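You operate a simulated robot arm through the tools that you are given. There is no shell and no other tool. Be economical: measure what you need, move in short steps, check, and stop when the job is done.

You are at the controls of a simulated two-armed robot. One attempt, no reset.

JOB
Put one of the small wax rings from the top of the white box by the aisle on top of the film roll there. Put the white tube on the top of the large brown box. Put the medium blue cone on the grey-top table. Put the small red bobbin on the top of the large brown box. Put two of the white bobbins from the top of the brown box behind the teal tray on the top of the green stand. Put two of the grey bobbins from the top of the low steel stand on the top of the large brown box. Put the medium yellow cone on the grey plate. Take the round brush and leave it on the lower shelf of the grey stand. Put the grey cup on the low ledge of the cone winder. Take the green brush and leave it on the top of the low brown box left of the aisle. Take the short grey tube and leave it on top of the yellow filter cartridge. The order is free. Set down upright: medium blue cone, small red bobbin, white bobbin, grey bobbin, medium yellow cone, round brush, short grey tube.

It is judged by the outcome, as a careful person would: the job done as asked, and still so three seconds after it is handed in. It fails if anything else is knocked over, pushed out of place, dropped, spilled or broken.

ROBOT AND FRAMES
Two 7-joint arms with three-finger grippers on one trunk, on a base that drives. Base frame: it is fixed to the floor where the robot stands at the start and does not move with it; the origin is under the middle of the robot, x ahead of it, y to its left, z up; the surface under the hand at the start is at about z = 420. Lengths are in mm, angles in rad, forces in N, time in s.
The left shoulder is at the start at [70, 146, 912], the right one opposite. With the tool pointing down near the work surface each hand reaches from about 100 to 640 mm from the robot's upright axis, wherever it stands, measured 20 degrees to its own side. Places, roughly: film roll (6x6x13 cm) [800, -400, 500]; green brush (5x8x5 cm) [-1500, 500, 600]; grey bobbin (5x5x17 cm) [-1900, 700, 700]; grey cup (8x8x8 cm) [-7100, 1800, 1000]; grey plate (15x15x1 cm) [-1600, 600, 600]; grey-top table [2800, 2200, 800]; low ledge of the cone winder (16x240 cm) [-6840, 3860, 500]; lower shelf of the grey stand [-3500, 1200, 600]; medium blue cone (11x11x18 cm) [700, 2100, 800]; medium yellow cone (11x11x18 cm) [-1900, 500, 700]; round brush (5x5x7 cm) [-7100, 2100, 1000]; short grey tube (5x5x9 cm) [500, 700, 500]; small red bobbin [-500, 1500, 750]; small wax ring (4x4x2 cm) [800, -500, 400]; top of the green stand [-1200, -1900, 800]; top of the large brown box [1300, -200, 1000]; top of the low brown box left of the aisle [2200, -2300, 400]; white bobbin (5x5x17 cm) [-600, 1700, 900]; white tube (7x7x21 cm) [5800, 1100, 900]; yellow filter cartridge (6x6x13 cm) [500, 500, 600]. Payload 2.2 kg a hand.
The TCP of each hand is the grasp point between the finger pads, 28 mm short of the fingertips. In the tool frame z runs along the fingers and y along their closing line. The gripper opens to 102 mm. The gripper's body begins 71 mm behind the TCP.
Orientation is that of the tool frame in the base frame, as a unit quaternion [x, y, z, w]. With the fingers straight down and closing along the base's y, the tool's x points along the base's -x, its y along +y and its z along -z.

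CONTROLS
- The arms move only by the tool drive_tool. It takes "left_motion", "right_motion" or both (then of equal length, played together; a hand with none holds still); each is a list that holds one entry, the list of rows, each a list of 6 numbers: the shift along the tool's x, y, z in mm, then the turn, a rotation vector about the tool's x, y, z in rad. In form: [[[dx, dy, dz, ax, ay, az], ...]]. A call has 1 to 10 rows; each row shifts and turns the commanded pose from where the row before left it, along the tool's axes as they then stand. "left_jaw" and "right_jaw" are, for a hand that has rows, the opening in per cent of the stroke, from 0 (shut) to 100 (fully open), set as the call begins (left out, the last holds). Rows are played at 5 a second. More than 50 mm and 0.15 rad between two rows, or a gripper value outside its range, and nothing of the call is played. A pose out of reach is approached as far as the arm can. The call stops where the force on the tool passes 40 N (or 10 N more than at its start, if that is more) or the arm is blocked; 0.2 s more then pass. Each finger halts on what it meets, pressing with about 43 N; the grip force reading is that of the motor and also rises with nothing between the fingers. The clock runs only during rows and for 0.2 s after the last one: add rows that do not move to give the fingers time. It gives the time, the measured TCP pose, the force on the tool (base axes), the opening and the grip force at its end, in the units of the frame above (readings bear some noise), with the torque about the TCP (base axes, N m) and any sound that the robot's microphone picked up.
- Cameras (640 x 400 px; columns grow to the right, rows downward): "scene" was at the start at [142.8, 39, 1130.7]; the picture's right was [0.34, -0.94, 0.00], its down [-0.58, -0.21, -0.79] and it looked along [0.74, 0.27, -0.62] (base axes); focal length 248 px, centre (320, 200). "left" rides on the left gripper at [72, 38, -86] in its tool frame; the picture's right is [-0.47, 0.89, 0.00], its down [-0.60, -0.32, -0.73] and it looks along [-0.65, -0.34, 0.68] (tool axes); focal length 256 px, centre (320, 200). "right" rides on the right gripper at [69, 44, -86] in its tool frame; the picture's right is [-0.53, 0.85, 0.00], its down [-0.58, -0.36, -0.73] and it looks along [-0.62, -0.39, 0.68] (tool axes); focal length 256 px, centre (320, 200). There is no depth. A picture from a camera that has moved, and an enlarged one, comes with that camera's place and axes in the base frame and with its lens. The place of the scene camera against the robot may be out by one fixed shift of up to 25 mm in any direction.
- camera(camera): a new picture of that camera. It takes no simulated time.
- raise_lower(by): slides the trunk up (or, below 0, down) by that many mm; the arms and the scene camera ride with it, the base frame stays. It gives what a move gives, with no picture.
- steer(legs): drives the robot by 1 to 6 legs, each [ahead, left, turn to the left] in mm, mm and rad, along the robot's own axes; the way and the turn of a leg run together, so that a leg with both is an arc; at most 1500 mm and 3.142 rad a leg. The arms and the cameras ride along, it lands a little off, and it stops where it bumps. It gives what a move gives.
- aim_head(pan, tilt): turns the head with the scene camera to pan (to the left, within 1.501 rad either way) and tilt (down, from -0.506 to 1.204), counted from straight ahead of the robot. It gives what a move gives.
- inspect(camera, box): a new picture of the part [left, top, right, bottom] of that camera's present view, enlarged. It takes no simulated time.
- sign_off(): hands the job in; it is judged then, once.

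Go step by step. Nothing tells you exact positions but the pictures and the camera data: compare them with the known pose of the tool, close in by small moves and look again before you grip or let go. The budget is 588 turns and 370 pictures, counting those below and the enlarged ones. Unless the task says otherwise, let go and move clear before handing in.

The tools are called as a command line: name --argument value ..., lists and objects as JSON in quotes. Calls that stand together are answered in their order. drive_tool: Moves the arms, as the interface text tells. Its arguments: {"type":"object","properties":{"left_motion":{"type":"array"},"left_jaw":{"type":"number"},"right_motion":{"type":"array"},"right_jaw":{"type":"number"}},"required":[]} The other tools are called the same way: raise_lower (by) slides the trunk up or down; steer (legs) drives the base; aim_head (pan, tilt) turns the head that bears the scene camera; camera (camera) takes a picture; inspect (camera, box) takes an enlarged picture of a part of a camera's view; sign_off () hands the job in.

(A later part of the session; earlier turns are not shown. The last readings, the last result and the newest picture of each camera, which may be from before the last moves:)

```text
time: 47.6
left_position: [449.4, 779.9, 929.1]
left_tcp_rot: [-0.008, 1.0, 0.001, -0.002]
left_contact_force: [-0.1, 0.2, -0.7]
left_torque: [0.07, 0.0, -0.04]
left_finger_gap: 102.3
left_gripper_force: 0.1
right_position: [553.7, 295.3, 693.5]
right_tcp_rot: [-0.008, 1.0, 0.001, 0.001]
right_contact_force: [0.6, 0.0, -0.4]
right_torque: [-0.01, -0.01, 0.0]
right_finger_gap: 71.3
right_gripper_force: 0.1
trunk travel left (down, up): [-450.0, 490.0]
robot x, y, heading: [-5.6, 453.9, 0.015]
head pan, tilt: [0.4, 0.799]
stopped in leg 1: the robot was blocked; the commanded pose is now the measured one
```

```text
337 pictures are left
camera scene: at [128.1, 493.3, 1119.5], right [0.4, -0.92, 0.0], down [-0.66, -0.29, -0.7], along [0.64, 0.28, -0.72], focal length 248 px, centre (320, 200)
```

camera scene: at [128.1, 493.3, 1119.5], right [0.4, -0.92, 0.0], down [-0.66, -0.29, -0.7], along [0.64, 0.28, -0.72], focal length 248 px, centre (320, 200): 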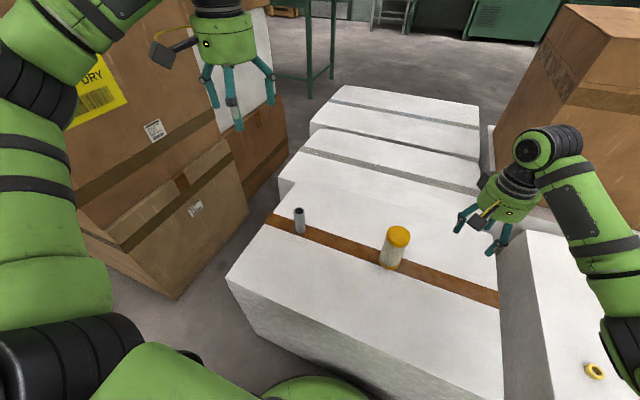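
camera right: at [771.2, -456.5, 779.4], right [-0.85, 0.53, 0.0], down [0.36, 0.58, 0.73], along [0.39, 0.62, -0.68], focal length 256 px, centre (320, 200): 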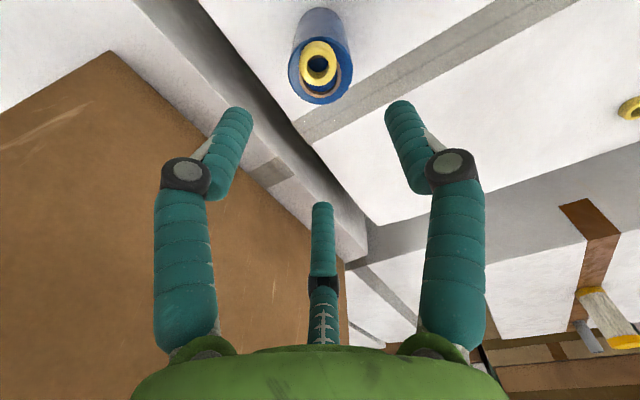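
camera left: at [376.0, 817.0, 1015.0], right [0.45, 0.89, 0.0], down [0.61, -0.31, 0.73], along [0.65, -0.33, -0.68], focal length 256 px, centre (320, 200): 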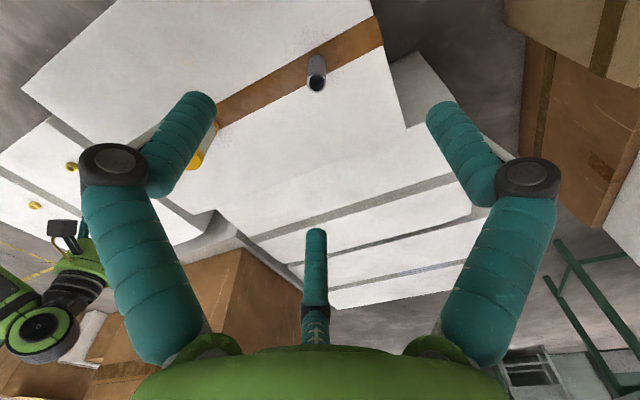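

steer --legs '[[8, -12, 0]]'

drive_tool --left_motion '[[[-11.7, -5.5, 38, 0, 0, 0], [-11.7, -5.5, 38, 0, 0, 0], [-11.7, -5.5, 38, 0, 0, 0], [-11.7, -5.5, 38, 0, 0, 0], [-11.7, -5.5, 38, 0, 0, 0], [-11.7, -5.5, 38, 0, 0, 0], [-11.7, -5.5, 38, 0, 0, 0]]]'

camera --camera "left"

inspect --camera "scene" --box '[220, 130, 460, 290]'

```text
time: 48.6
left_position: [456.6, 771.4, 928.0]
left_tcp_rot: [-0.01, 1.0, 0.0, -0.001]
left_contact_force: [0.0, -0.5, 0.1]
left_torque: [-0.03, -0.02, 0.01]
left_finger_gap: 102.0
left_gripper_force: 0.0
right_position: [562.2, 284.2, 695.2]
right_tcp_rot: [-0.008, 1.0, -0.001, 0.0]
right_contact_force: [0.1, 0.8, 0.1]
right_torque: [0.0, -0.01, -0.02]
right_finger_gap: 71.5
right_gripper_force: 0.1
trunk travel left (down, up): [-450.0, 490.0]
robot x, y, heading: [-0.7, 439.7, 0.013]
head pan, tilt: [0.4, 0.799]
stopped in leg 1: the robot was blocked; the commanded pose is now the measured one
```

```text
time: 50.2
left_position: [537.9, 732.0, 660.9]
left_tcp_rot: [-0.009, 1.0, -0.001, -0.001]
left_contact_force: [0.2, -1.0, 0.3]
left_torque: [0.02, 0.0, 0.0]
left_finger_gap: 101.8
left_gripper_force: 0.1
right_position: [562.5, 285.6, 693.5]
right_tcp_rot: [-0.009, 1.0, 0.0, 0.0]
right_contact_force: [0.1, 0.1, -0.4]
right_torque: [0.0, 0.02, 0.02]
right_finger_gap: 71.2
right_gripper_force: 0.3
trunk travel left (down, up): [-450.0, 490.0]
robot x, y, heading: [4.1, 443.8, 0.012]
head pan, tilt: [0.4, 0.799]
```

```text
336 pictures are left
camera left: at [465.3, 769.5, 746.5], right [0.45, 0.89, 0.0], down [0.61, -0.31, 0.73], along [0.65, -0.33, -0.68], focal length 256 px, centre (320, 200)
```

left: 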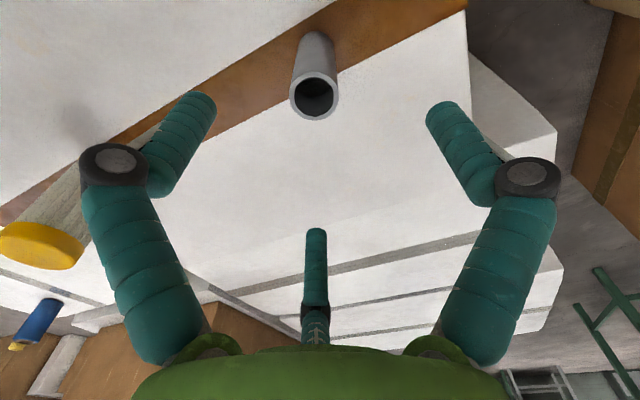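

```text
2.50 times, centred on (340, 210) of scene
camera zoom: at [136.4, 483.0, 1119.3], right [0.4, -0.92, 0.0], down [-0.66, -0.29, -0.7], along [0.64, 0.28, -0.72], focal length 619 px, centre (270, 175)
```

zoom: 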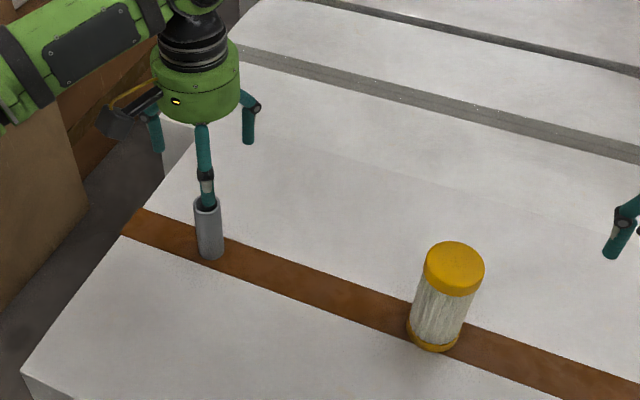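

drive_tool --left_motion '[[[2, 0, 38, 0, 0, 0], [2, 1, 38, 0, 0, 0], [0, 0, 39, 0, 0, 0]]]'

camera --camera "left"

inspect --camera "scene" --box '[250, 160, 370, 240]'

```text
time: 51.0
left_position: [533.8, 733.0, 546.5]
left_tcp_rot: [-0.008, 1.0, 0.0, -0.001]
left_contact_force: [0.3, -0.6, -0.2]
left_torque: [0.0, 0.0, 0.01]
left_finger_gap: 101.9
left_gripper_force: 0.2
right_position: [560.5, 284.7, 691.8]
right_tcp_rot: [-0.008, 1.0, 0.001, 0.0]
right_contact_force: [-0.3, 0.0, -0.4]
right_torque: [-0.01, -0.01, -0.03]
right_finger_gap: 71.7
right_gripper_force: 0.1
trunk travel left (down, up): [-450.0, 490.0]
robot x, y, heading: [-0.8, 441.1, 0.014]
head pan, tilt: [0.4, 0.799]
```

```text
334 pictures are left
camera left: at [460.9, 769.7, 632.1], right [0.45, 0.89, 0.0], down [0.61, -0.31, 0.73], along [0.65, -0.33, -0.68], focal length 256 px, centre (320, 200)
```

left: 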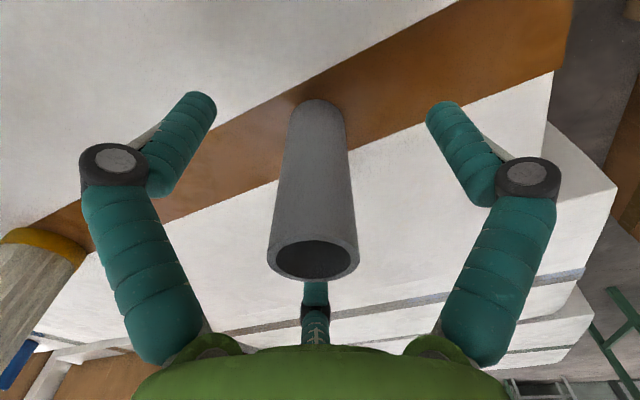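

```text
5.00 times, centred on (310, 200) of scene
camera zoom: at [136.3, 483.1, 1119.4], right [0.4, -0.92, 0.0], down [-0.66, -0.29, -0.7], along [0.64, 0.28, -0.72], focal length 1239 px, centre (370, 200)
```

zoom: 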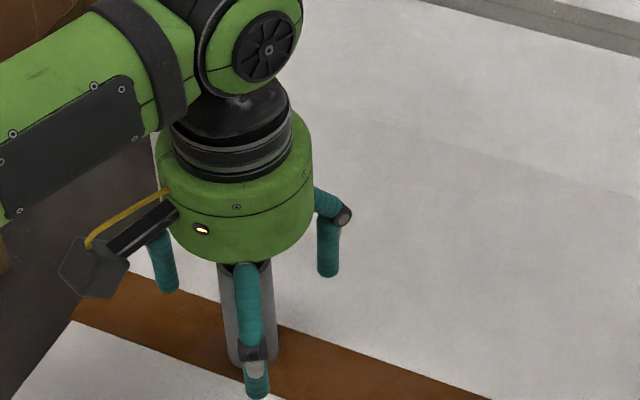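

drive_tool --left_motion '[[[0, -2, 0, 0, 0, 0], [0, 0, 0, 0, 0, 0]]]'

drive_tool --left_motion '[[[0, 0, 0, 0, 0, 0], [0, 0, 0, 0, 0, 0], [0, 0, 0, 0, 0, 0]]]' --left_jaw 0

camera --camera "left"

```text
time: 51.6
left_position: [533.0, 731.7, 546.1]
left_tcp_rot: [-0.009, 1.0, -0.001, -0.001]
left_contact_force: [0.3, -0.2, 1.0]
left_torque: [-0.01, -0.03, 0.02]
left_finger_gap: 101.9
left_gripper_force: 0.1
right_position: [561.9, 283.6, 694.0]
right_tcp_rot: [-0.009, 1.0, 0.0, 0.001]
right_contact_force: [-0.1, -0.2, -0.2]
right_torque: [0.0, 0.04, -0.02]
right_finger_gap: 71.1
right_gripper_force: 0.1
trunk travel left (down, up): [-450.0, 490.0]
robot x, y, heading: [0.3, 440.2, 0.014]
head pan, tilt: [0.4, 0.799]
```

```text
time: 52.4
left_position: [533.6, 730.8, 547.4]
left_tcp_rot: [-0.01, 1.0, -0.001, -0.001]
left_contact_force: [-1.1, -0.4, 3.5]
left_torque: [0.05, -0.03, 0.02]
left_finger_gap: 29.9
left_gripper_force: 43.3
right_position: [562.1, 284.6, 693.7]
right_tcp_rot: [-0.009, 1.0, 0.0, 0.001]
right_contact_force: [0.5, 0.6, -0.4]
right_torque: [0.0, 0.02, 0.02]
right_finger_gap: 71.5
right_gripper_force: 0.0
trunk travel left (down, up): [-450.0, 490.0]
robot x, y, heading: [0.3, 438.0, 0.019]
head pan, tilt: [0.4, 0.799]
```

```text
332 pictures are left
camera left: at [460.3, 767.9, 633.5], right [0.45, 0.89, 0.0], down [0.61, -0.31, 0.73], along [0.65, -0.33, -0.68], focal length 256 px, centre (320, 200)
```

left: 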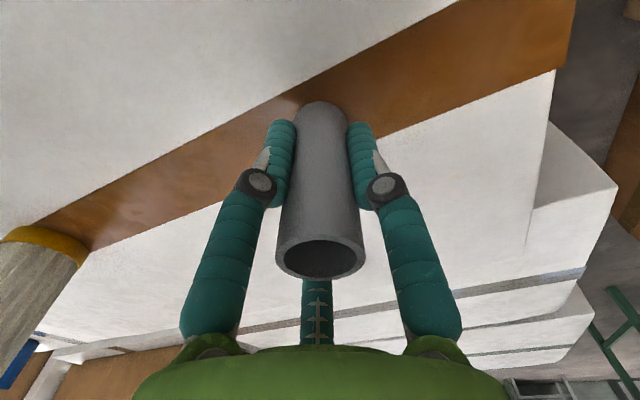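

drive_tool --left_motion '[[[0, 0, -42, 0, 0, 0], [0, 0, -42, 0, 0, 0], [0, 0, -42, 0, 0, 0], [0, 0, -42, 0, 0, 0], [0, -44, 0, 0, 0, 0], [0, -44, 0, 0, 0, 0], [0, -44, 0, 0, 0, 0], [0, -44, 0, 0, 0, 0], [0, -44, 0, 0, 0, 0], [0, 0, 0, 0, 0, 0]]]' --right_motion '[[[0, -40, 0, 0, 0, 0], [0, -40, 0, 0, 0, 0], [0, -40, 0, 0, 0, 0], [0, -20, -30, 0, 0, 0], [0, 0, -40, 0, 0, 0], [0, 0, -40, 0, 0, 0], [0, 0, -40, 0, 0, 0], [0, 0, 0, 0, 0, 0], [0, 0, 0, 0, 0, 0], [0, 0, 0, 0, 0, 0]]]'

camera --camera "left"

inspect --camera "scene" --box '[300, 160, 460, 280]'

```text
time: 54.6
left_position: [538.6, 514.4, 715.1]
left_tcp_rot: [-0.009, 1.0, -0.001, -0.002]
left_contact_force: [0.2, 0.6, 0.4]
left_torque: [0.01, 0.02, -0.01]
left_finger_gap: 29.6
left_gripper_force: 42.4
right_position: [564.5, 146.2, 845.2]
right_tcp_rot: [-0.008, 1.0, 0.0, 0.001]
right_contact_force: [0.7, 0.6, -0.6]
right_torque: [0.02, -0.03, 0.01]
right_finger_gap: 71.3
right_gripper_force: 0.0
trunk travel left (down, up): [-450.0, 490.0]
robot x, y, heading: [2.3, 442.4, 0.011]
head pan, tilt: [0.4, 0.799]
```

```text
331 pictures are left
camera left: at [465.1, 549.9, 801.8], right [0.45, 0.89, 0.0], down [0.61, -0.3, 0.73], along [0.65, -0.33, -0.68], focal length 256 px, centre (320, 200)
```

left: 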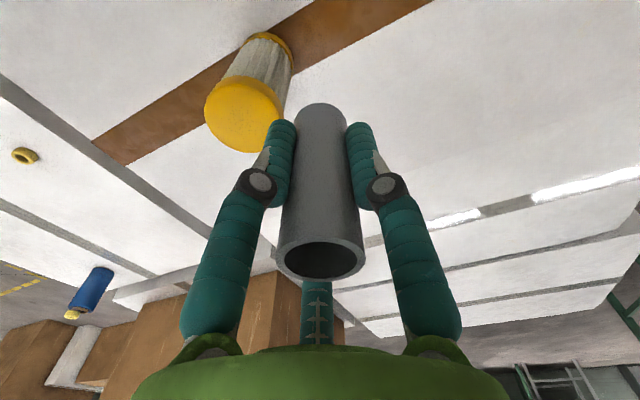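

```text
3.33 times, centred on (380, 220) of scene
camera zoom: at [135.8, 483.6, 1119.4], right [0.4, -0.92, 0.0], down [-0.66, -0.29, -0.7], along [0.64, 0.28, -0.72], focal length 826 px, centre (120, 133)
```

zoom: 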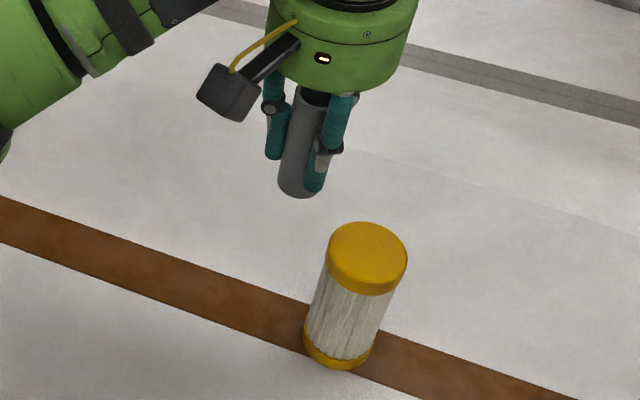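

drive_tool --left_motion '[[[4, -28, 0, 0, 0, 0], [4, -28, 0, 0, 0, 0], [0, 0, 0, 0, 0, 0]]]'

camera --camera "left"

inspect --camera "scene" --box '[320, 170, 440, 280]'

```text
time: 55.4
left_position: [530.9, 456.1, 715.9]
left_tcp_rot: [-0.01, 1.0, -0.001, -0.002]
left_contact_force: [0.0, 0.6, 0.6]
left_torque: [0.02, 0.01, 0.01]
left_finger_gap: 29.8
left_gripper_force: 43.5
right_position: [563.7, 145.5, 845.7]
right_tcp_rot: [-0.009, 1.0, 0.0, 0.0]
right_contact_force: [0.8, 0.4, -0.1]
right_torque: [-0.03, 0.01, 0.0]
right_finger_gap: 71.3
right_gripper_force: 0.0
trunk travel left (down, up): [-450.0, 490.0]
robot x, y, heading: [0.4, 441.8, 0.016]
head pan, tilt: [0.4, 0.799]
```

```text
329 pictures are left
camera left: at [458.2, 493.8, 801.5], right [0.45, 0.89, 0.0], down [0.61, -0.3, 0.73], along [0.65, -0.33, -0.68], focal length 256 px, centre (320, 200)
```

left: 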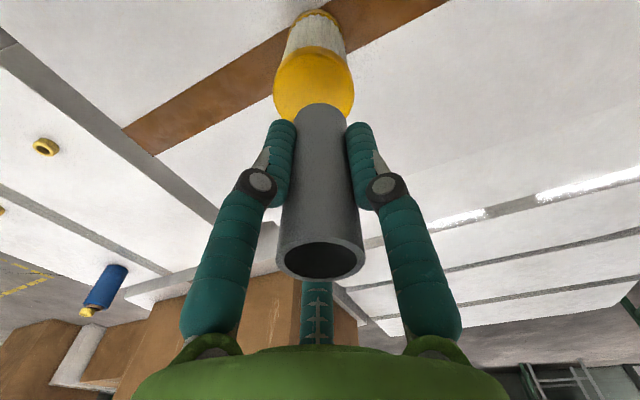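

```text
3.64 times, centred on (380, 225) of scene
camera zoom: at [135.8, 483.4, 1119.4], right [0.4, -0.92, 0.0], down [-0.66, -0.29, -0.7], along [0.64, 0.28, -0.72], focal length 901 px, centre (102, 109)
```

zoom: 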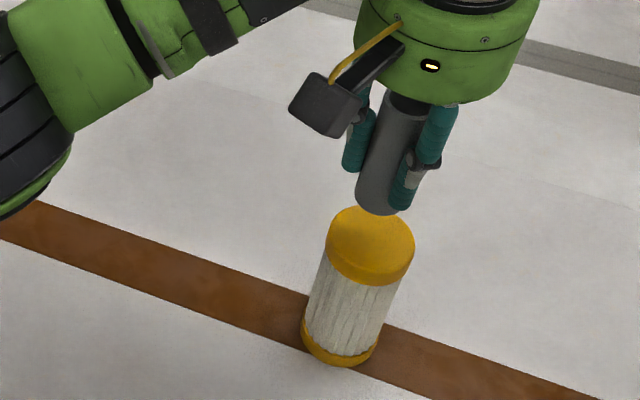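

drive_tool --left_motion '[[[5, 0, 12, 0, 0, 0], [0, 0, 12, 0, 0, 0], [0, 0, 0, 0, 0, 0]]]'

inspect --camera "left" --box '[220, 0, 420, 200]'

inspect --camera "scene" --box '[340, 180, 420, 250]'

```text
time: 56.2
left_position: [526.8, 455.4, 691.8]
left_tcp_rot: [-0.009, 1.0, -0.001, -0.002]
left_contact_force: [1.5, -0.2, -0.7]
left_torque: [-0.02, 0.03, 0.0]
left_finger_gap: 29.7
left_gripper_force: 43.2
right_position: [563.5, 145.6, 845.8]
right_tcp_rot: [-0.009, 1.0, 0.001, 0.001]
right_contact_force: [0.3, 0.5, 0.6]
right_torque: [-0.01, 0.04, 0.01]
right_finger_gap: 71.3
right_gripper_force: 0.1
trunk travel left (down, up): [-450.0, 490.0]
robot x, y, heading: [1.0, 442.3, 0.02]
head pan, tilt: [0.4, 0.799]
```

```text
2.00 times, centred on (320, 100) of left
camera zoom: at [453.0, 492.8, 777.7], right [0.45, 0.89, 0.0], down [0.61, -0.3, 0.73], along [0.65, -0.33, -0.68], focal length 512 px, centre (320, 400)
```

zoom: 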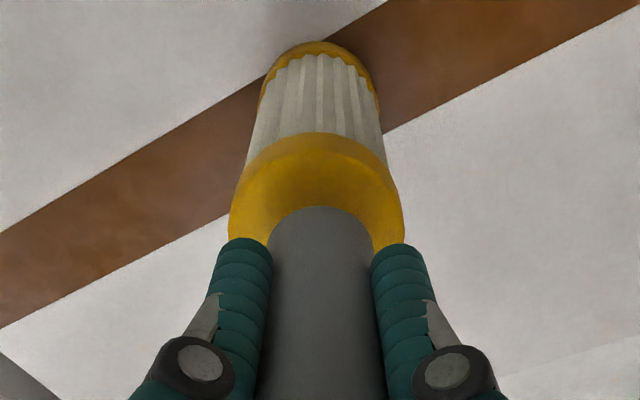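

```text
5.71 times, centred on (380, 215) of scene
camera zoom: at [135.7, 483.0, 1119.4], right [0.4, -0.92, 0.0], down [-0.66, -0.29, -0.7], along [0.64, 0.28, -0.72], focal length 1416 px, centre (-23, 114)
```

zoom: 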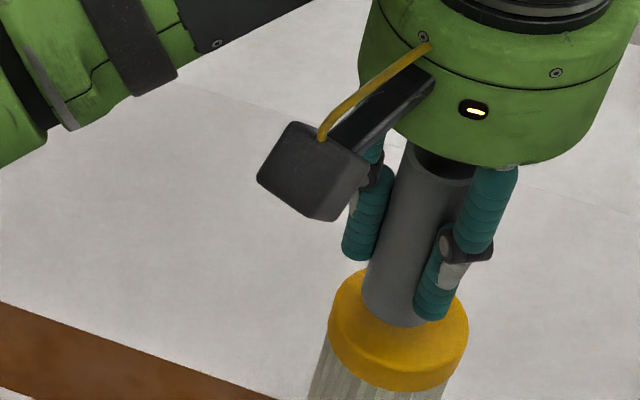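

drive_tool --left_motion '[[[-2, 0, 4, 0, 0, 0], [0, 0, 5, 0, 0, 0], [0, 0, 0, 0, 0, 0]]]'

inspect --camera "scene" --box '[340, 190, 420, 250]'

inspect --camera "left" --box '[260, 40, 380, 160]'

```text
time: 57.0
left_position: [527.5, 455.8, 683.2]
left_tcp_rot: [-0.01, 1.0, -0.001, -0.002]
left_contact_force: [0.3, 0.1, 0.2]
left_torque: [0.0, 0.0, -0.03]
left_finger_gap: 29.6
left_gripper_force: 42.9
right_position: [563.9, 145.4, 844.5]
right_tcp_rot: [-0.009, 1.0, 0.0, 0.001]
right_contact_force: [-0.4, 0.7, 0.0]
right_torque: [-0.01, 0.0, -0.02]
right_finger_gap: 71.7
right_gripper_force: 0.1
trunk travel left (down, up): [-450.0, 490.0]
robot x, y, heading: [-0.7, 442.1, 0.013]
head pan, tilt: [0.4, 0.799]
```

```text
6.67 times, centred on (380, 220) of scene
camera zoom: at [135.8, 482.9, 1119.4], right [0.4, -0.92, 0.0], down [-0.66, -0.29, -0.7], along [0.64, 0.28, -0.72], focal length 1652 px, centre (-80, 67)
```

zoom: 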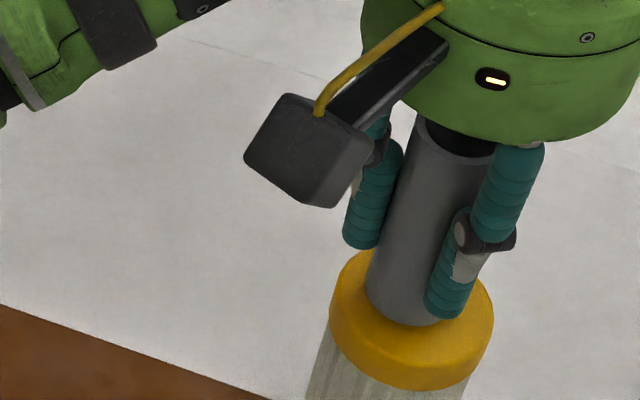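

```text
3.33 times, centred on (320, 100) of left
camera zoom: at [455.0, 492.6, 768.7], right [0.45, 0.89, 0.0], down [0.61, -0.3, 0.73], along [0.65, -0.33, -0.68], focal length 853 px, centre (320, 533)
```

zoom: 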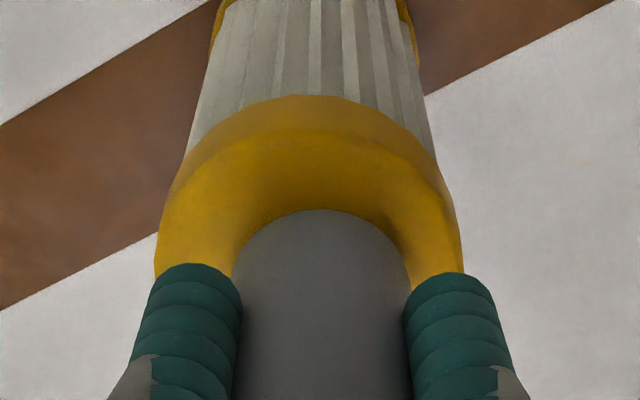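

drive_tool --left_motion '[[[0, -1, 3, 0, 0, 0]]]'

drive_tool --left_motion '[[[0, 0, 2, 0, 0, 0]]]'

drive_tool --left_motion '[[[0, 0, 2, 0, 0, 0]]]'

inspect --camera "scene" --box '[340, 190, 420, 250]'

```text
time: 57.4
left_position: [527.1, 453.6, 680.2]
left_tcp_rot: [-0.01, 1.0, -0.001, -0.002]
left_contact_force: [0.6, 0.0, -0.2]
left_torque: [0.0, 0.05, 0.03]
left_finger_gap: 29.7
left_gripper_force: 42.7
right_position: [564.4, 145.4, 843.7]
right_tcp_rot: [-0.009, 1.0, 0.0, 0.001]
right_contact_force: [-0.1, -1.1, 0.2]
right_torque: [-0.01, -0.01, -0.01]
right_finger_gap: 71.4
right_gripper_force: 0.0
trunk travel left (down, up): [-450.0, 490.0]
robot x, y, heading: [4.4, 437.4, 0.013]
head pan, tilt: [0.4, 0.799]
```

```text
time: 57.8
left_position: [527.1, 454.5, 677.7]
left_tcp_rot: [-0.009, 1.0, 0.0, 0.0]
left_contact_force: [0.1, 0.2, -1.1]
left_torque: [0.0, -0.02, -0.01]
left_finger_gap: 29.8
left_gripper_force: 42.5
right_position: [563.0, 145.6, 844.2]
right_tcp_rot: [-0.009, 1.0, 0.0, 0.001]
right_contact_force: [0.3, 0.0, -0.4]
right_torque: [0.01, -0.03, -0.03]
right_finger_gap: 71.3
right_gripper_force: 0.0
trunk travel left (down, up): [-450.0, 490.0]
robot x, y, heading: [-2.5, 439.6, 0.012]
head pan, tilt: [0.4, 0.799]
```

```text
time: 58.2
left_position: [528.3, 453.6, 677.0]
left_tcp_rot: [-0.009, 1.0, -0.002, -0.001]
left_contact_force: [0.9, -0.2, 7.0]
left_torque: [0.01, 0.02, 0.01]
left_finger_gap: 29.5
left_gripper_force: 42.8
right_position: [564.6, 145.3, 844.6]
right_tcp_rot: [-0.008, 1.0, 0.0, 0.001]
right_contact_force: [0.3, -0.8, 0.4]
right_torque: [-0.01, 0.0, -0.02]
right_finger_gap: 71.5
right_gripper_force: 0.1
trunk travel left (down, up): [-450.0, 490.0]
robot x, y, heading: [-1.8, 441.8, 0.011]
head pan, tilt: [0.4, 0.799]
```

```text
6.67 times, centred on (380, 220) of scene
camera zoom: at [134.9, 483.1, 1119.7], right [0.4, -0.92, 0.0], down [-0.66, -0.29, -0.7], along [0.64, 0.28, -0.72], focal length 1652 px, centre (-80, 67)
```

zoom: 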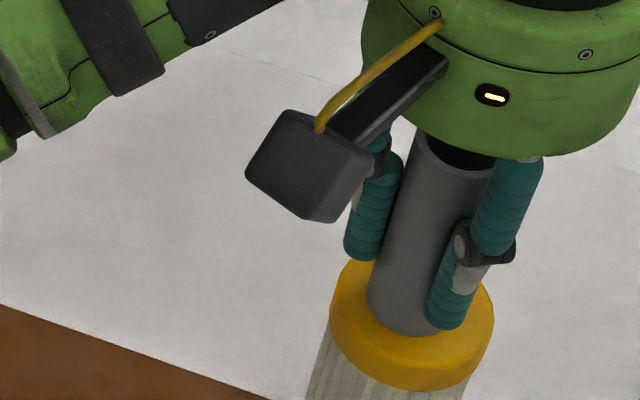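

drive_tool --left_motion '[[[0, 0, -0.8, 0, 0, 0], [0, 0, 0, 0, 0, 0]]]'

drive_tool --left_motion '[[[0, 0, 0, 0, 0, 0], [0, 0, 0, 0, 0, 0], [0, 0, -20, 0, 0, 0], [0, 0, -40, 0, 0, 0], [0, 0, -45, 0, 0, 0], [0, 0, -45, 0, 0, 0]]]' --left_jaw 90

inspect --camera "scene" --box '[300, 150, 460, 280]'

```text
time: 58.8
left_position: [527.2, 454.6, 679.4]
left_tcp_rot: [-0.009, 1.0, -0.001, -0.001]
left_contact_force: [0.7, 0.4, 6.5]
left_torque: [0.0, 0.05, -0.01]
left_finger_gap: 29.2
left_gripper_force: 43.3
right_position: [563.4, 144.5, 844.2]
right_tcp_rot: [-0.008, 1.0, 0.001, 0.0]
right_contact_force: [-0.1, 0.2, 0.1]
right_torque: [0.02, 0.02, 0.0]
right_finger_gap: 71.5
right_gripper_force: 0.1
trunk travel left (down, up): [-450.0, 490.0]
robot x, y, heading: [2.9, 439.8, 0.016]
head pan, tilt: [0.4, 0.799]
```

```text
time: 60.2
left_position: [527.4, 454.7, 829.2]
left_tcp_rot: [-0.01, 1.0, 0.0, -0.002]
left_contact_force: [0.0, 0.0, 0.9]
left_torque: [-0.02, -0.02, -0.03]
left_finger_gap: 92.1
left_gripper_force: 0.0
right_position: [563.3, 144.2, 844.9]
right_tcp_rot: [-0.009, 1.0, 0.0, 0.0]
right_contact_force: [0.1, -0.6, 0.5]
right_torque: [0.02, 0.0, -0.01]
right_finger_gap: 71.5
right_gripper_force: 0.0
trunk travel left (down, up): [-450.0, 490.0]
robot x, y, heading: [-1.9, 444.1, 0.015]
head pan, tilt: [0.4, 0.799]
```

```text
3.08 times, centred on (380, 215) of scene
camera zoom: at [134.8, 482.7, 1119.5], right [0.4, -0.92, 0.0], down [-0.66, -0.29, -0.7], along [0.64, 0.28, -0.72], focal length 762 px, centre (135, 154)
```

zoom: 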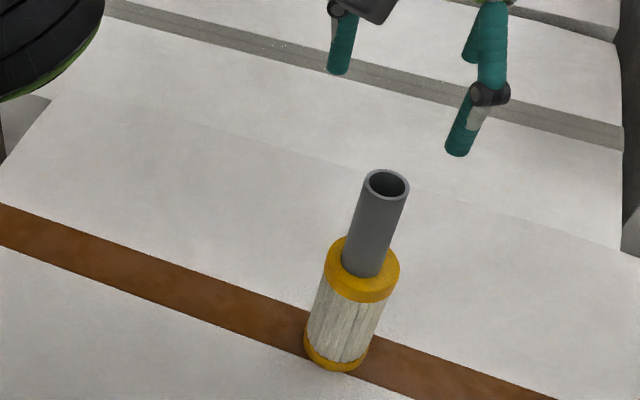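

The grey tube stands on the cartridge. Next come the white bobbins behind the teal tray, so I'll tuck the hands, back away to the open floor and look left.

drive_tool --left_motion '[[[30, 40, 0, 0, 0, 0], [30, 40, 0, 0, 0, 0], [30, 40, -10, 0, 0, 0], [30, 40, -10, 0, 0, 0]]]' --right_motion '[[[35, 25, 0, 0, 0, 0], [35, 25, 0, 0, 0, 0], [35, 25, 0, 0, 0, 0], [35, 25, 0, 0, 0, 0]]]' --left_jaw 100 --right_jaw 100

steer --legs '[[0, -420, 0], [0, 0, 1.571]]'

aim_head --pan 0.3 --tilt 0.35

camera --camera "scene"

aim_head --pan 1.3 --tilt 0.4

camera --camera "scene"

```text
refused: row 3 steps farther than a row can; nothing moved
```

```text
time: 66.6
left_position: [-10.6, 549.6, 827.6]
left_tcp_rot: [0.715, -0.699, 0.002, 0.001]
left_contact_force: [-0.5, 0.3, 1.0]
left_torque: [0.0, -0.03, 0.01]
left_finger_gap: 92.0
left_gripper_force: 0.1
right_position: [299.0, 585.7, 845.1]
right_tcp_rot: [0.715, -0.699, -0.001, -0.001]
right_contact_force: [-0.6, 0.1, 0.5]
right_torque: [0.0, -0.01, 0.02]
right_finger_gap: 71.6
right_gripper_force: 0.1
trunk travel left (down, up): [-450.0, 490.0]
robot x, y, heading: [6.6, 22.7, 1.591]
head pan, tilt: [0.4, 0.799]
```

```text
time: 67.5
left_position: [-10.2, 548.9, 827.8]
left_tcp_rot: [0.715, -0.699, 0.002, 0.001]
left_contact_force: [-0.3, -0.4, 0.4]
left_torque: [0.02, 0.02, 0.01]
left_finger_gap: 91.7
left_gripper_force: 0.1
right_position: [298.6, 586.2, 844.7]
right_tcp_rot: [0.715, -0.7, -0.001, 0.0]
right_contact_force: [0.1, 0.3, -0.6]
right_torque: [0.04, -0.03, 0.0]
right_finger_gap: 71.7
right_gripper_force: 0.1
trunk travel left (down, up): [-450.0, 490.0]
robot x, y, heading: [9.1, 23.4, 1.587]
head pan, tilt: [0.3, 0.351]
```

```text
321 pictures are left
camera scene: at [-12.4, 169.3, 1159.0], right [0.95, 0.31, 0.0], down [0.11, -0.33, -0.94], along [-0.29, 0.89, -0.34], focal length 248 px, centre (320, 200)
```

scene: 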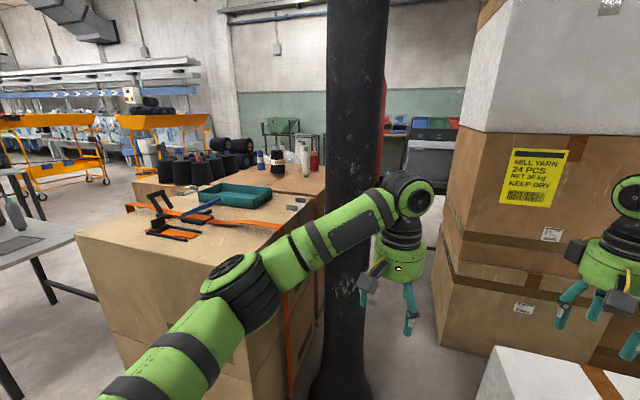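

```text
time: 68.8
left_position: [-11.3, 549.4, 827.4]
left_tcp_rot: [0.715, -0.699, 0.002, 0.001]
left_contact_force: [-0.2, 0.3, -0.3]
left_torque: [-0.01, 0.02, -0.01]
left_finger_gap: 91.9
left_gripper_force: 0.1
right_position: [298.9, 585.9, 844.1]
right_tcp_rot: [0.715, -0.699, -0.001, -0.002]
right_contact_force: [0.0, 0.2, 0.7]
right_torque: [-0.02, 0.0, 0.01]
right_finger_gap: 71.2
right_gripper_force: 0.0
trunk travel left (down, up): [-450.0, 490.0]
robot x, y, heading: [4.6, 21.5, 1.589]
head pan, tilt: [1.3, 0.4]
```

```text
320 pictures are left
camera scene: at [-72.9, 104.0, 1154.5], right [0.25, 0.97, 0.0], down [0.38, -0.1, -0.92], along [-0.89, 0.23, -0.39], focal length 248 px, centre (320, 200)
```

scene: 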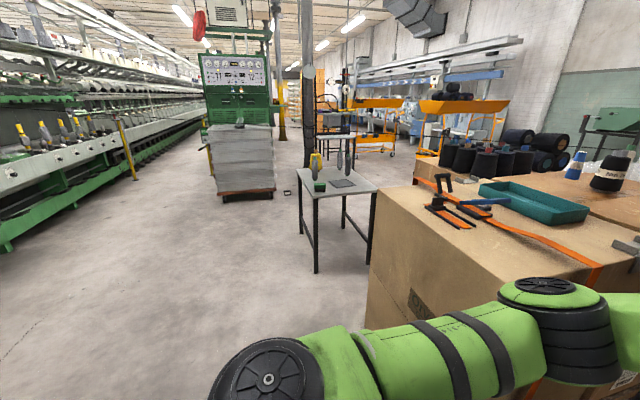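

aim_head --pan 0.35 --tilt 0.3

inspect --camera "scene" --box '[100, 100, 340, 250]'

aim_head --pan 1.3 --tilt 0.4

inspect --camera "scene" --box '[270, 110, 400, 280]'

```text
time: 70.0
left_position: [-10.9, 549.1, 827.5]
left_tcp_rot: [0.715, -0.699, 0.002, 0.0]
left_contact_force: [-1.3, -0.1, -0.2]
left_torque: [-0.01, -0.03, -0.02]
left_finger_gap: 92.1
left_gripper_force: 0.1
right_position: [299.2, 586.7, 844.6]
right_tcp_rot: [0.715, -0.699, -0.001, 0.0]
right_contact_force: [0.0, 0.6, 0.1]
right_torque: [-0.01, 0.01, -0.01]
right_finger_gap: 71.3
right_gripper_force: 0.1
trunk travel left (down, up): [-450.0, 490.0]
robot x, y, heading: [7.8, 24.2, 1.585]
head pan, tilt: [0.351, 0.3]
```

```text
2.67 times, centred on (220, 175) of scene
camera zoom: at [-17.0, 167.9, 1163.8], right [0.93, 0.36, 0.0], down [0.11, -0.28, -0.96], along [-0.35, 0.89, -0.3], focal length 661 px, centre (587, 267)
```

zoom: 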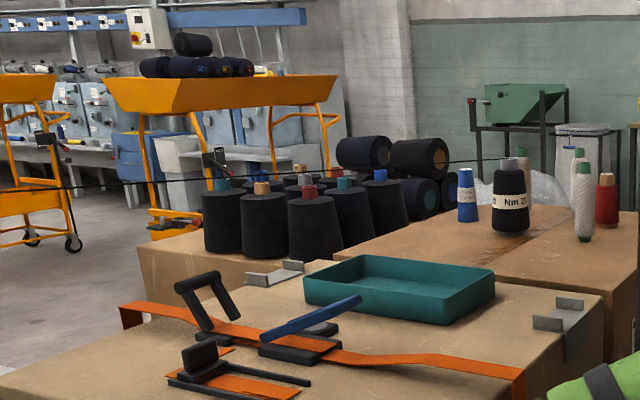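

```text
time: 71.2
left_position: [-11.7, 549.9, 827.0]
left_tcp_rot: [0.715, -0.699, 0.002, 0.001]
left_contact_force: [0.1, 0.4, -0.4]
left_torque: [-0.01, -0.02, 0.0]
left_finger_gap: 92.1
left_gripper_force: 0.1
right_position: [298.6, 586.5, 845.4]
right_tcp_rot: [0.715, -0.699, -0.001, 0.0]
right_contact_force: [0.5, -1.1, 1.0]
right_torque: [-0.01, -0.02, -0.01]
right_finger_gap: 71.2
right_gripper_force: 0.0
trunk travel left (down, up): [-450.0, 490.0]
robot x, y, heading: [4.6, 22.5, 1.592]
head pan, tilt: [1.3, 0.4]
```

```text
2.35 times, centred on (335, 195) of scene
camera zoom: at [-72.9, 104.0, 1154.5], right [0.25, 0.97, 0.0], down [0.38, -0.1, -0.92], along [-0.89, 0.23, -0.39], focal length 583 px, centre (285, 212)
```

zoom: 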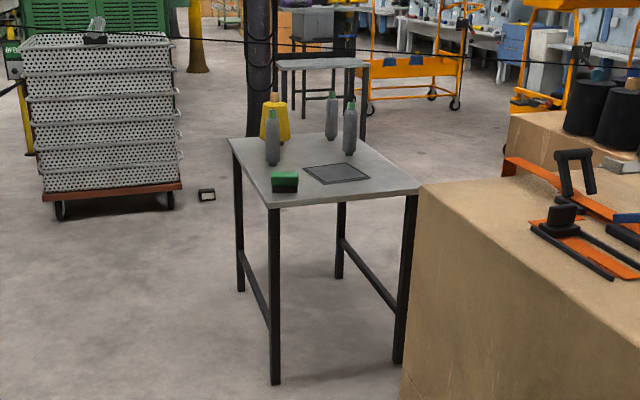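

The steel stand at about x −2020..−1445, y 425..825 holds three grey bobbins, the yellow cone, the green brush and the grey plate, and the floor south of it is open. I'll tuck the arms and drive west to it.

drive_tool --left_motion '[[[30, 36, 0, 0, 0, 0], [30, 36, 0, 0, 0, 0], [30, 36, -10, 0, 0, 0], [30, 36, -10, 0, 0, 0]]]' --right_motion '[[[35, 20, 0, 0, 0, 0], [35, 20, 0, 0, 0, 0], [35, 20, 0, 0, 0, 0], [35, 20, 0, 0, 0, 0]]]' --left_jaw 100 --right_jaw 100

steer --legs '[[-150, 0, -0.018], [0, 1450, 0]]'

aim_head --pan 0.4 --tilt 0.5

camera --camera "scene"

aim_head --pan 1.45 --tilt 0.35

camera --camera "scene"

```text
time: 72.2
left_position: [-154.5, 424.2, 848.0]
left_tcp_rot: [0.715, -0.699, 0.001, -0.001]
left_contact_force: [0.1, -0.7, -0.4]
left_torque: [0.01, -0.04, -0.01]
left_finger_gap: 101.9
left_gripper_force: 0.1
right_position: [222.4, 442.6, 845.3]
right_tcp_rot: [0.715, -0.699, 0.0, -0.001]
right_contact_force: [0.5, 0.7, 0.4]
right_torque: [0.04, -0.01, -0.03]
right_finger_gap: 102.1
right_gripper_force: 0.2
trunk travel left (down, up): [-450.0, 490.0]
robot x, y, heading: [6.6, 22.5, 1.593]
head pan, tilt: [1.3, 0.4]
```

```text
time: 80.4
left_position: [-1585.4, 288.6, 846.3]
left_tcp_rot: [-0.705, 0.709, -0.002, 0.0]
left_contact_force: [-0.8, -0.6, 0.7]
left_torque: [-0.02, 0.03, 0.03]
left_finger_gap: 102.0
left_gripper_force: 0.0
right_position: [-1209.0, 294.7, 844.4]
right_tcp_rot: [-0.705, 0.709, 0.0, 0.0]
right_contact_force: [-1.2, 0.0, 0.0]
right_torque: [0.01, -0.01, 0.03]
right_finger_gap: 102.0
right_gripper_force: 0.1
trunk travel left (down, up): [-450.0, 490.0]
robot x, y, heading: [-1438.1, -121.8, 1.561]
head pan, tilt: [1.3, 0.4]
```

```text
time: 81.6
left_position: [-1584.7, 288.4, 847.4]
left_tcp_rot: [-0.705, 0.709, -0.002, 0.001]
left_contact_force: [-0.6, 0.5, -0.2]
left_torque: [0.0, 0.0, 0.01]
left_finger_gap: 102.1
left_gripper_force: 0.1
right_position: [-1208.2, 296.3, 844.6]
right_tcp_rot: [-0.705, 0.709, 0.001, 0.0]
right_contact_force: [0.2, 0.4, -0.2]
right_torque: [0.0, -0.01, 0.0]
right_finger_gap: 102.2
right_gripper_force: 0.0
trunk travel left (down, up): [-450.0, 490.0]
robot x, y, heading: [-1437.9, -122.1, 1.562]
head pan, tilt: [0.4, 0.499]
```

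```text
317 pictures are left
camera scene: at [-1460.0, 22.2, 1145.4], right [0.92, 0.38, 0.0], down [0.18, -0.44, -0.88], along [-0.33, 0.81, -0.48], focal length 248 px, centre (320, 200)
```

scene: 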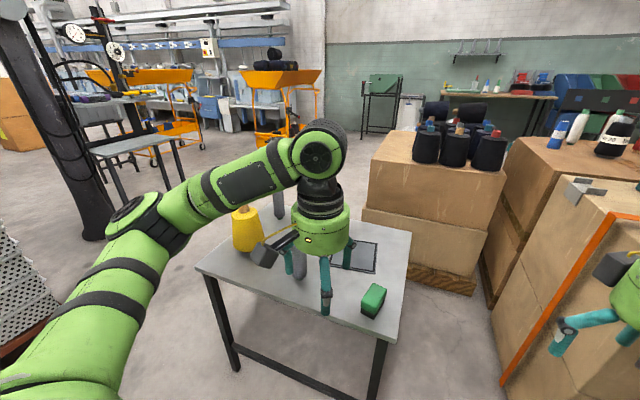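

```text
time: 82.9
left_position: [-1583.9, 286.7, 846.1]
left_tcp_rot: [-0.705, 0.709, -0.001, -0.001]
left_contact_force: [0.1, 0.0, 0.8]
left_torque: [0.0, -0.01, 0.01]
left_finger_gap: 102.1
left_gripper_force: 0.1
right_position: [-1208.5, 296.2, 844.3]
right_tcp_rot: [-0.705, 0.709, 0.001, 0.001]
right_contact_force: [1.1, 0.1, -0.9]
right_torque: [0.02, 0.01, -0.01]
right_finger_gap: 101.9
right_gripper_force: 0.1
trunk travel left (down, up): [-450.0, 490.0]
robot x, y, heading: [-1437.3, -121.4, 1.553]
head pan, tilt: [1.45, 0.351]
```

```text
316 pictures are left
camera scene: at [-1517.6, -49.8, 1159.0], right [0.13, 0.99, 0.0], down [0.34, -0.04, -0.94], along [-0.93, 0.12, -0.34], focal length 248 px, centre (320, 200)
```

scene: 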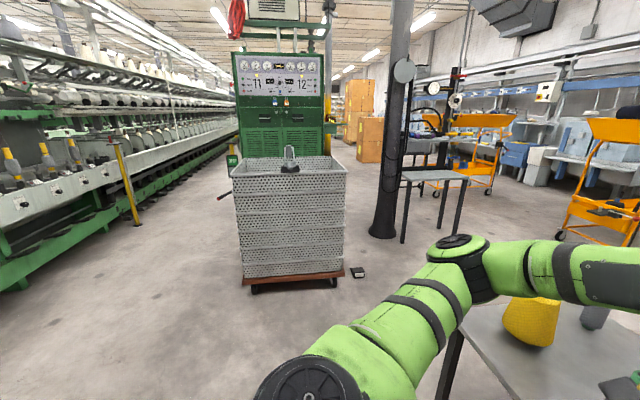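

The yellow cone stands near the far-left of the stand, the plate toward the right and the brush at front right. I'll drive to in front of the cone.

steer --legs '[[0, 400, 0.018], [180, 0, 0]]'

aim_head --pan 0 --tilt 0.75

camera --camera "scene"

camera --camera "left"

```text
time: 86.5
left_position: [-1988.2, 467.5, 847.6]
left_tcp_rot: [0.71, -0.705, 0.002, 0.0]
left_contact_force: [-0.7, 0.6, -0.3]
left_torque: [-0.01, -0.01, 0.01]
left_finger_gap: 102.0
left_gripper_force: 0.1
right_position: [-1612.8, 480.6, 845.2]
right_tcp_rot: [0.71, -0.704, -0.001, -0.001]
right_contact_force: [-0.5, 0.0, -0.1]
right_torque: [0.01, -0.01, 0.01]
right_finger_gap: 101.8
right_gripper_force: 0.1
trunk travel left (down, up): [-450.0, 490.0]
robot x, y, heading: [-1837.6, 60.3, 1.575]
head pan, tilt: [1.45, 0.351]
```

```text
time: 88.1
left_position: [-1988.4, 467.7, 847.1]
left_tcp_rot: [0.71, -0.704, 0.002, 0.001]
left_contact_force: [-0.8, -0.2, -0.1]
left_torque: [0.02, -0.02, -0.02]
left_finger_gap: 102.0
left_gripper_force: 0.0
right_position: [-1613.0, 480.4, 844.1]
right_tcp_rot: [0.71, -0.705, -0.001, -0.001]
right_contact_force: [-0.8, -0.2, 0.0]
right_torque: [-0.01, 0.0, -0.01]
right_finger_gap: 101.9
right_gripper_force: 0.0
trunk travel left (down, up): [-450.0, 490.0]
robot x, y, heading: [-1838.9, 56.1, 1.576]
head pan, tilt: [0.0, 0.75]
```

```text
315 pictures are left
camera scene: at [-1825.5, 202.5, 1123.4], right [1.0, 0.01, 0.0], down [0.0, -0.68, -0.73], along [0.0, 0.73, -0.68], focal length 248 px, centre (320, 200)
```

scene: 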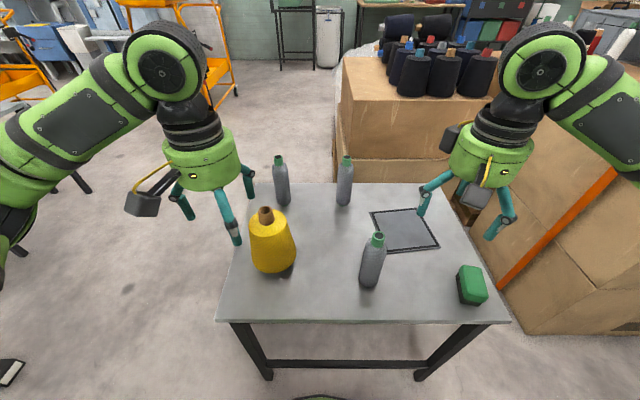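

```text
314 pictures are left
camera left: at [-2026.8, 394.9, 932.9], right [-0.89, 0.46, 0.0], down [0.31, 0.61, 0.73], along [0.34, 0.65, -0.68], focal length 256 px, centre (320, 200)
```

left: 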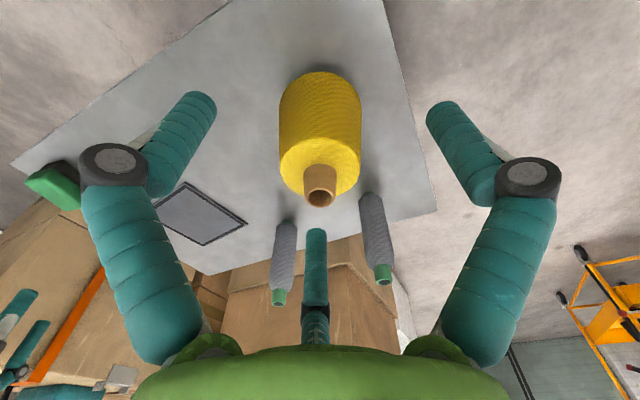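

The cone's axis is at about (-1939,560), its tip at z≈757 and the table top at z≈577. I'll move the left hand above it.

drive_tool --left_motion '[[[-31, -17, 0, 0, 0, 0], [-31, -16, 0, 0, 0, 0], [-30, -16, 0, 0, 0, 0], [0, 0, 30, 0, 0, 0], [0, 0, 0, 0, 0, 0]]]'

camera --camera "left"

inspect --camera "scene" --box '[180, 120, 340, 290]'

```text
time: 89.3
left_position: [-1941.5, 558.8, 816.6]
left_tcp_rot: [0.71, -0.704, 0.001, 0.0]
left_contact_force: [0.0, 0.3, 0.5]
left_torque: [0.02, -0.01, -0.01]
left_finger_gap: 101.9
left_gripper_force: 0.1
right_position: [-1613.6, 480.3, 844.2]
right_tcp_rot: [0.71, -0.704, -0.001, 0.0]
right_contact_force: [0.0, -0.2, 0.0]
right_torque: [-0.03, -0.02, 0.0]
right_finger_gap: 102.0
right_gripper_force: 0.1
trunk travel left (down, up): [-450.0, 490.0]
robot x, y, heading: [-1837.6, 62.6, 1.577]
head pan, tilt: [0.0, 0.75]
```

```text
313 pictures are left
camera left: at [-1978.7, 486.8, 902.6], right [-0.89, 0.46, 0.0], down [0.31, 0.61, 0.73], along [0.34, 0.65, -0.68], focal length 256 px, centre (320, 200)
```

left: 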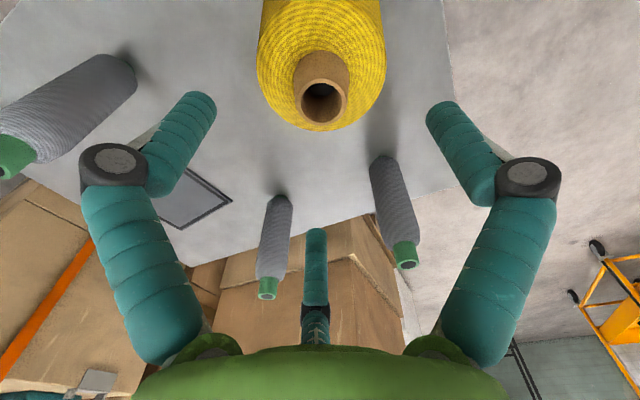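

```text
2.35 times, centred on (260, 205) of scene
camera zoom: at [-1825.0, 202.3, 1123.4], right [1.0, 0.0, 0.0], down [0.0, -0.68, -0.73], along [0.0, 0.73, -0.68], focal length 583 px, centre (461, 188)
```

zoom: 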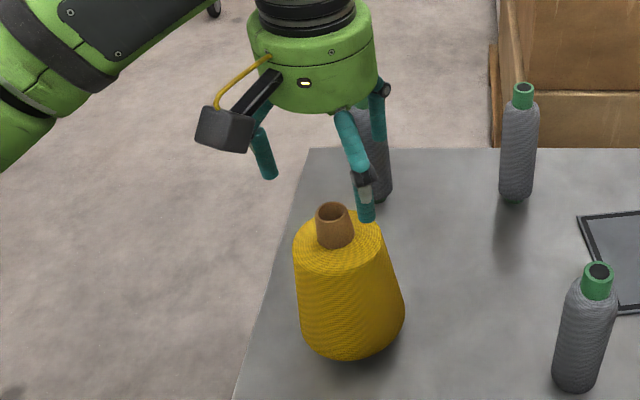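

drive_tool --left_motion '[[[5, 2, 15, 0, 0, 0], [4, 1, 20, 0, 0, 0], [0, 0, 0, 0, 0, 0]]]'

camera --camera "left"

inspect --camera "scene" --box '[180, 120, 340, 290]'

```text
time: 90.1
left_position: [-1943.6, 551.1, 782.6]
left_tcp_rot: [0.71, -0.705, 0.0, 0.0]
left_contact_force: [0.3, -0.9, 0.0]
left_torque: [0.01, -0.01, -0.01]
left_finger_gap: 102.1
left_gripper_force: 0.1
right_position: [-1612.0, 479.9, 844.7]
right_tcp_rot: [0.71, -0.704, 0.0, -0.001]
right_contact_force: [0.7, 0.0, -0.5]
right_torque: [0.0, 0.0, -0.06]
right_finger_gap: 101.7
right_gripper_force: 0.1
trunk travel left (down, up): [-450.0, 490.0]
robot x, y, heading: [-1836.9, 62.8, 1.573]
head pan, tilt: [0.0, 0.75]
```

```text
311 pictures are left
camera left: at [-1981.6, 477.7, 867.4], right [-0.89, 0.46, 0.0], down [0.31, 0.61, 0.73], along [0.33, 0.65, -0.68], focal length 256 px, centre (320, 200)
```

left: 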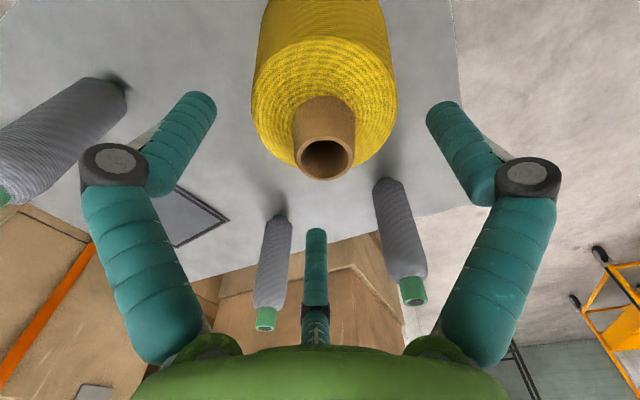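

```text
2.35 times, centred on (260, 205) of scene
camera zoom: at [-1825.4, 202.4, 1123.4], right [1.0, 0.0, 0.0], down [0.0, -0.68, -0.73], along [0.0, 0.73, -0.68], focal length 583 px, centre (461, 188)
```

zoom: 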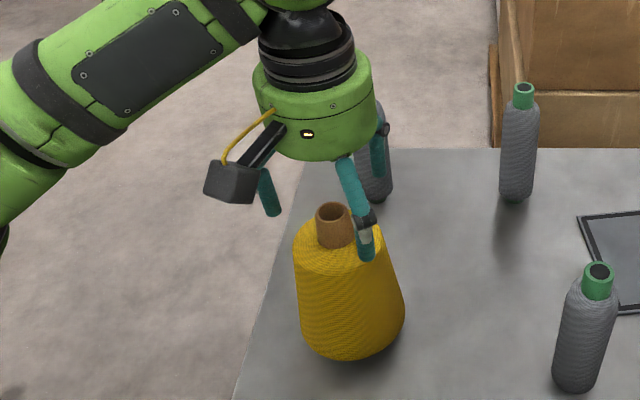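

drive_tool --left_motion '[[[8, 4, 0, 0, 0, 0], [0, 0, 15, 0, 0, 0], [0, 0, 15, 0, 0, 0], [0, 0, 0, 0, 0, 0]]]'

camera --camera "left"

inspect --camera "scene" --box '[180, 120, 340, 290]'

```text
time: 91.1
left_position: [-1947.0, 542.4, 752.4]
left_tcp_rot: [0.71, -0.704, 0.002, 0.0]
left_contact_force: [0.7, -0.4, 0.7]
left_torque: [-0.01, -0.01, 0.01]
left_finger_gap: 102.0
left_gripper_force: 0.1
right_position: [-1613.7, 480.3, 844.8]
right_tcp_rot: [0.71, -0.704, -0.001, -0.001]
right_contact_force: [-1.2, 0.9, 0.4]
right_torque: [0.01, 0.02, 0.01]
right_finger_gap: 102.0
right_gripper_force: 0.0
trunk travel left (down, up): [-450.0, 490.0]
robot x, y, heading: [-1836.8, 54.9, 1.575]
head pan, tilt: [0.0, 0.75]
```

```text
309 pictures are left
camera left: at [-1985.4, 469.8, 837.4], right [-0.89, 0.46, 0.0], down [0.31, 0.61, 0.73], along [0.34, 0.65, -0.68], focal length 256 px, centre (320, 200)
```

left: 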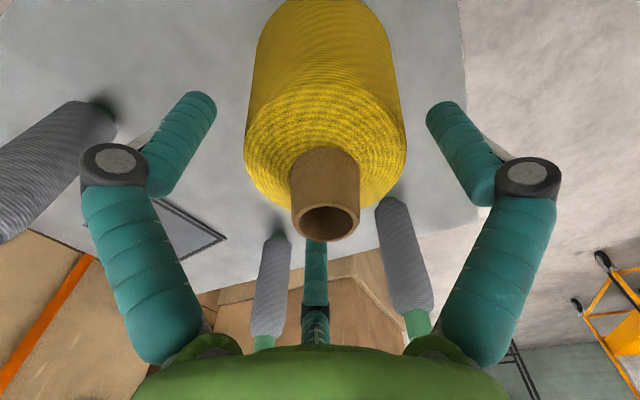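

```text
2.35 times, centred on (260, 205) of scene
camera zoom: at [-1825.4, 202.5, 1123.4], right [1.0, 0.0, 0.0], down [0.0, -0.68, -0.73], along [0.0, 0.73, -0.68], focal length 583 px, centre (461, 188)
```

zoom: 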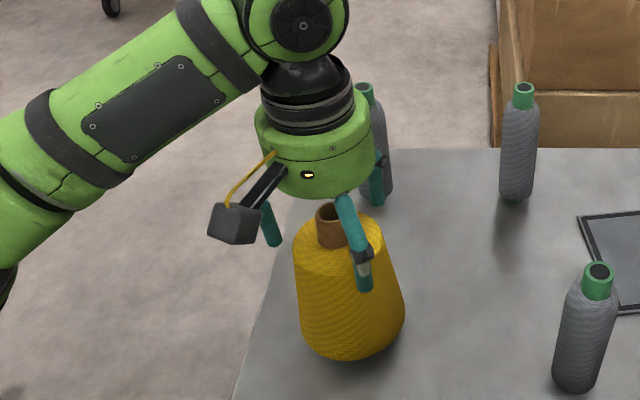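

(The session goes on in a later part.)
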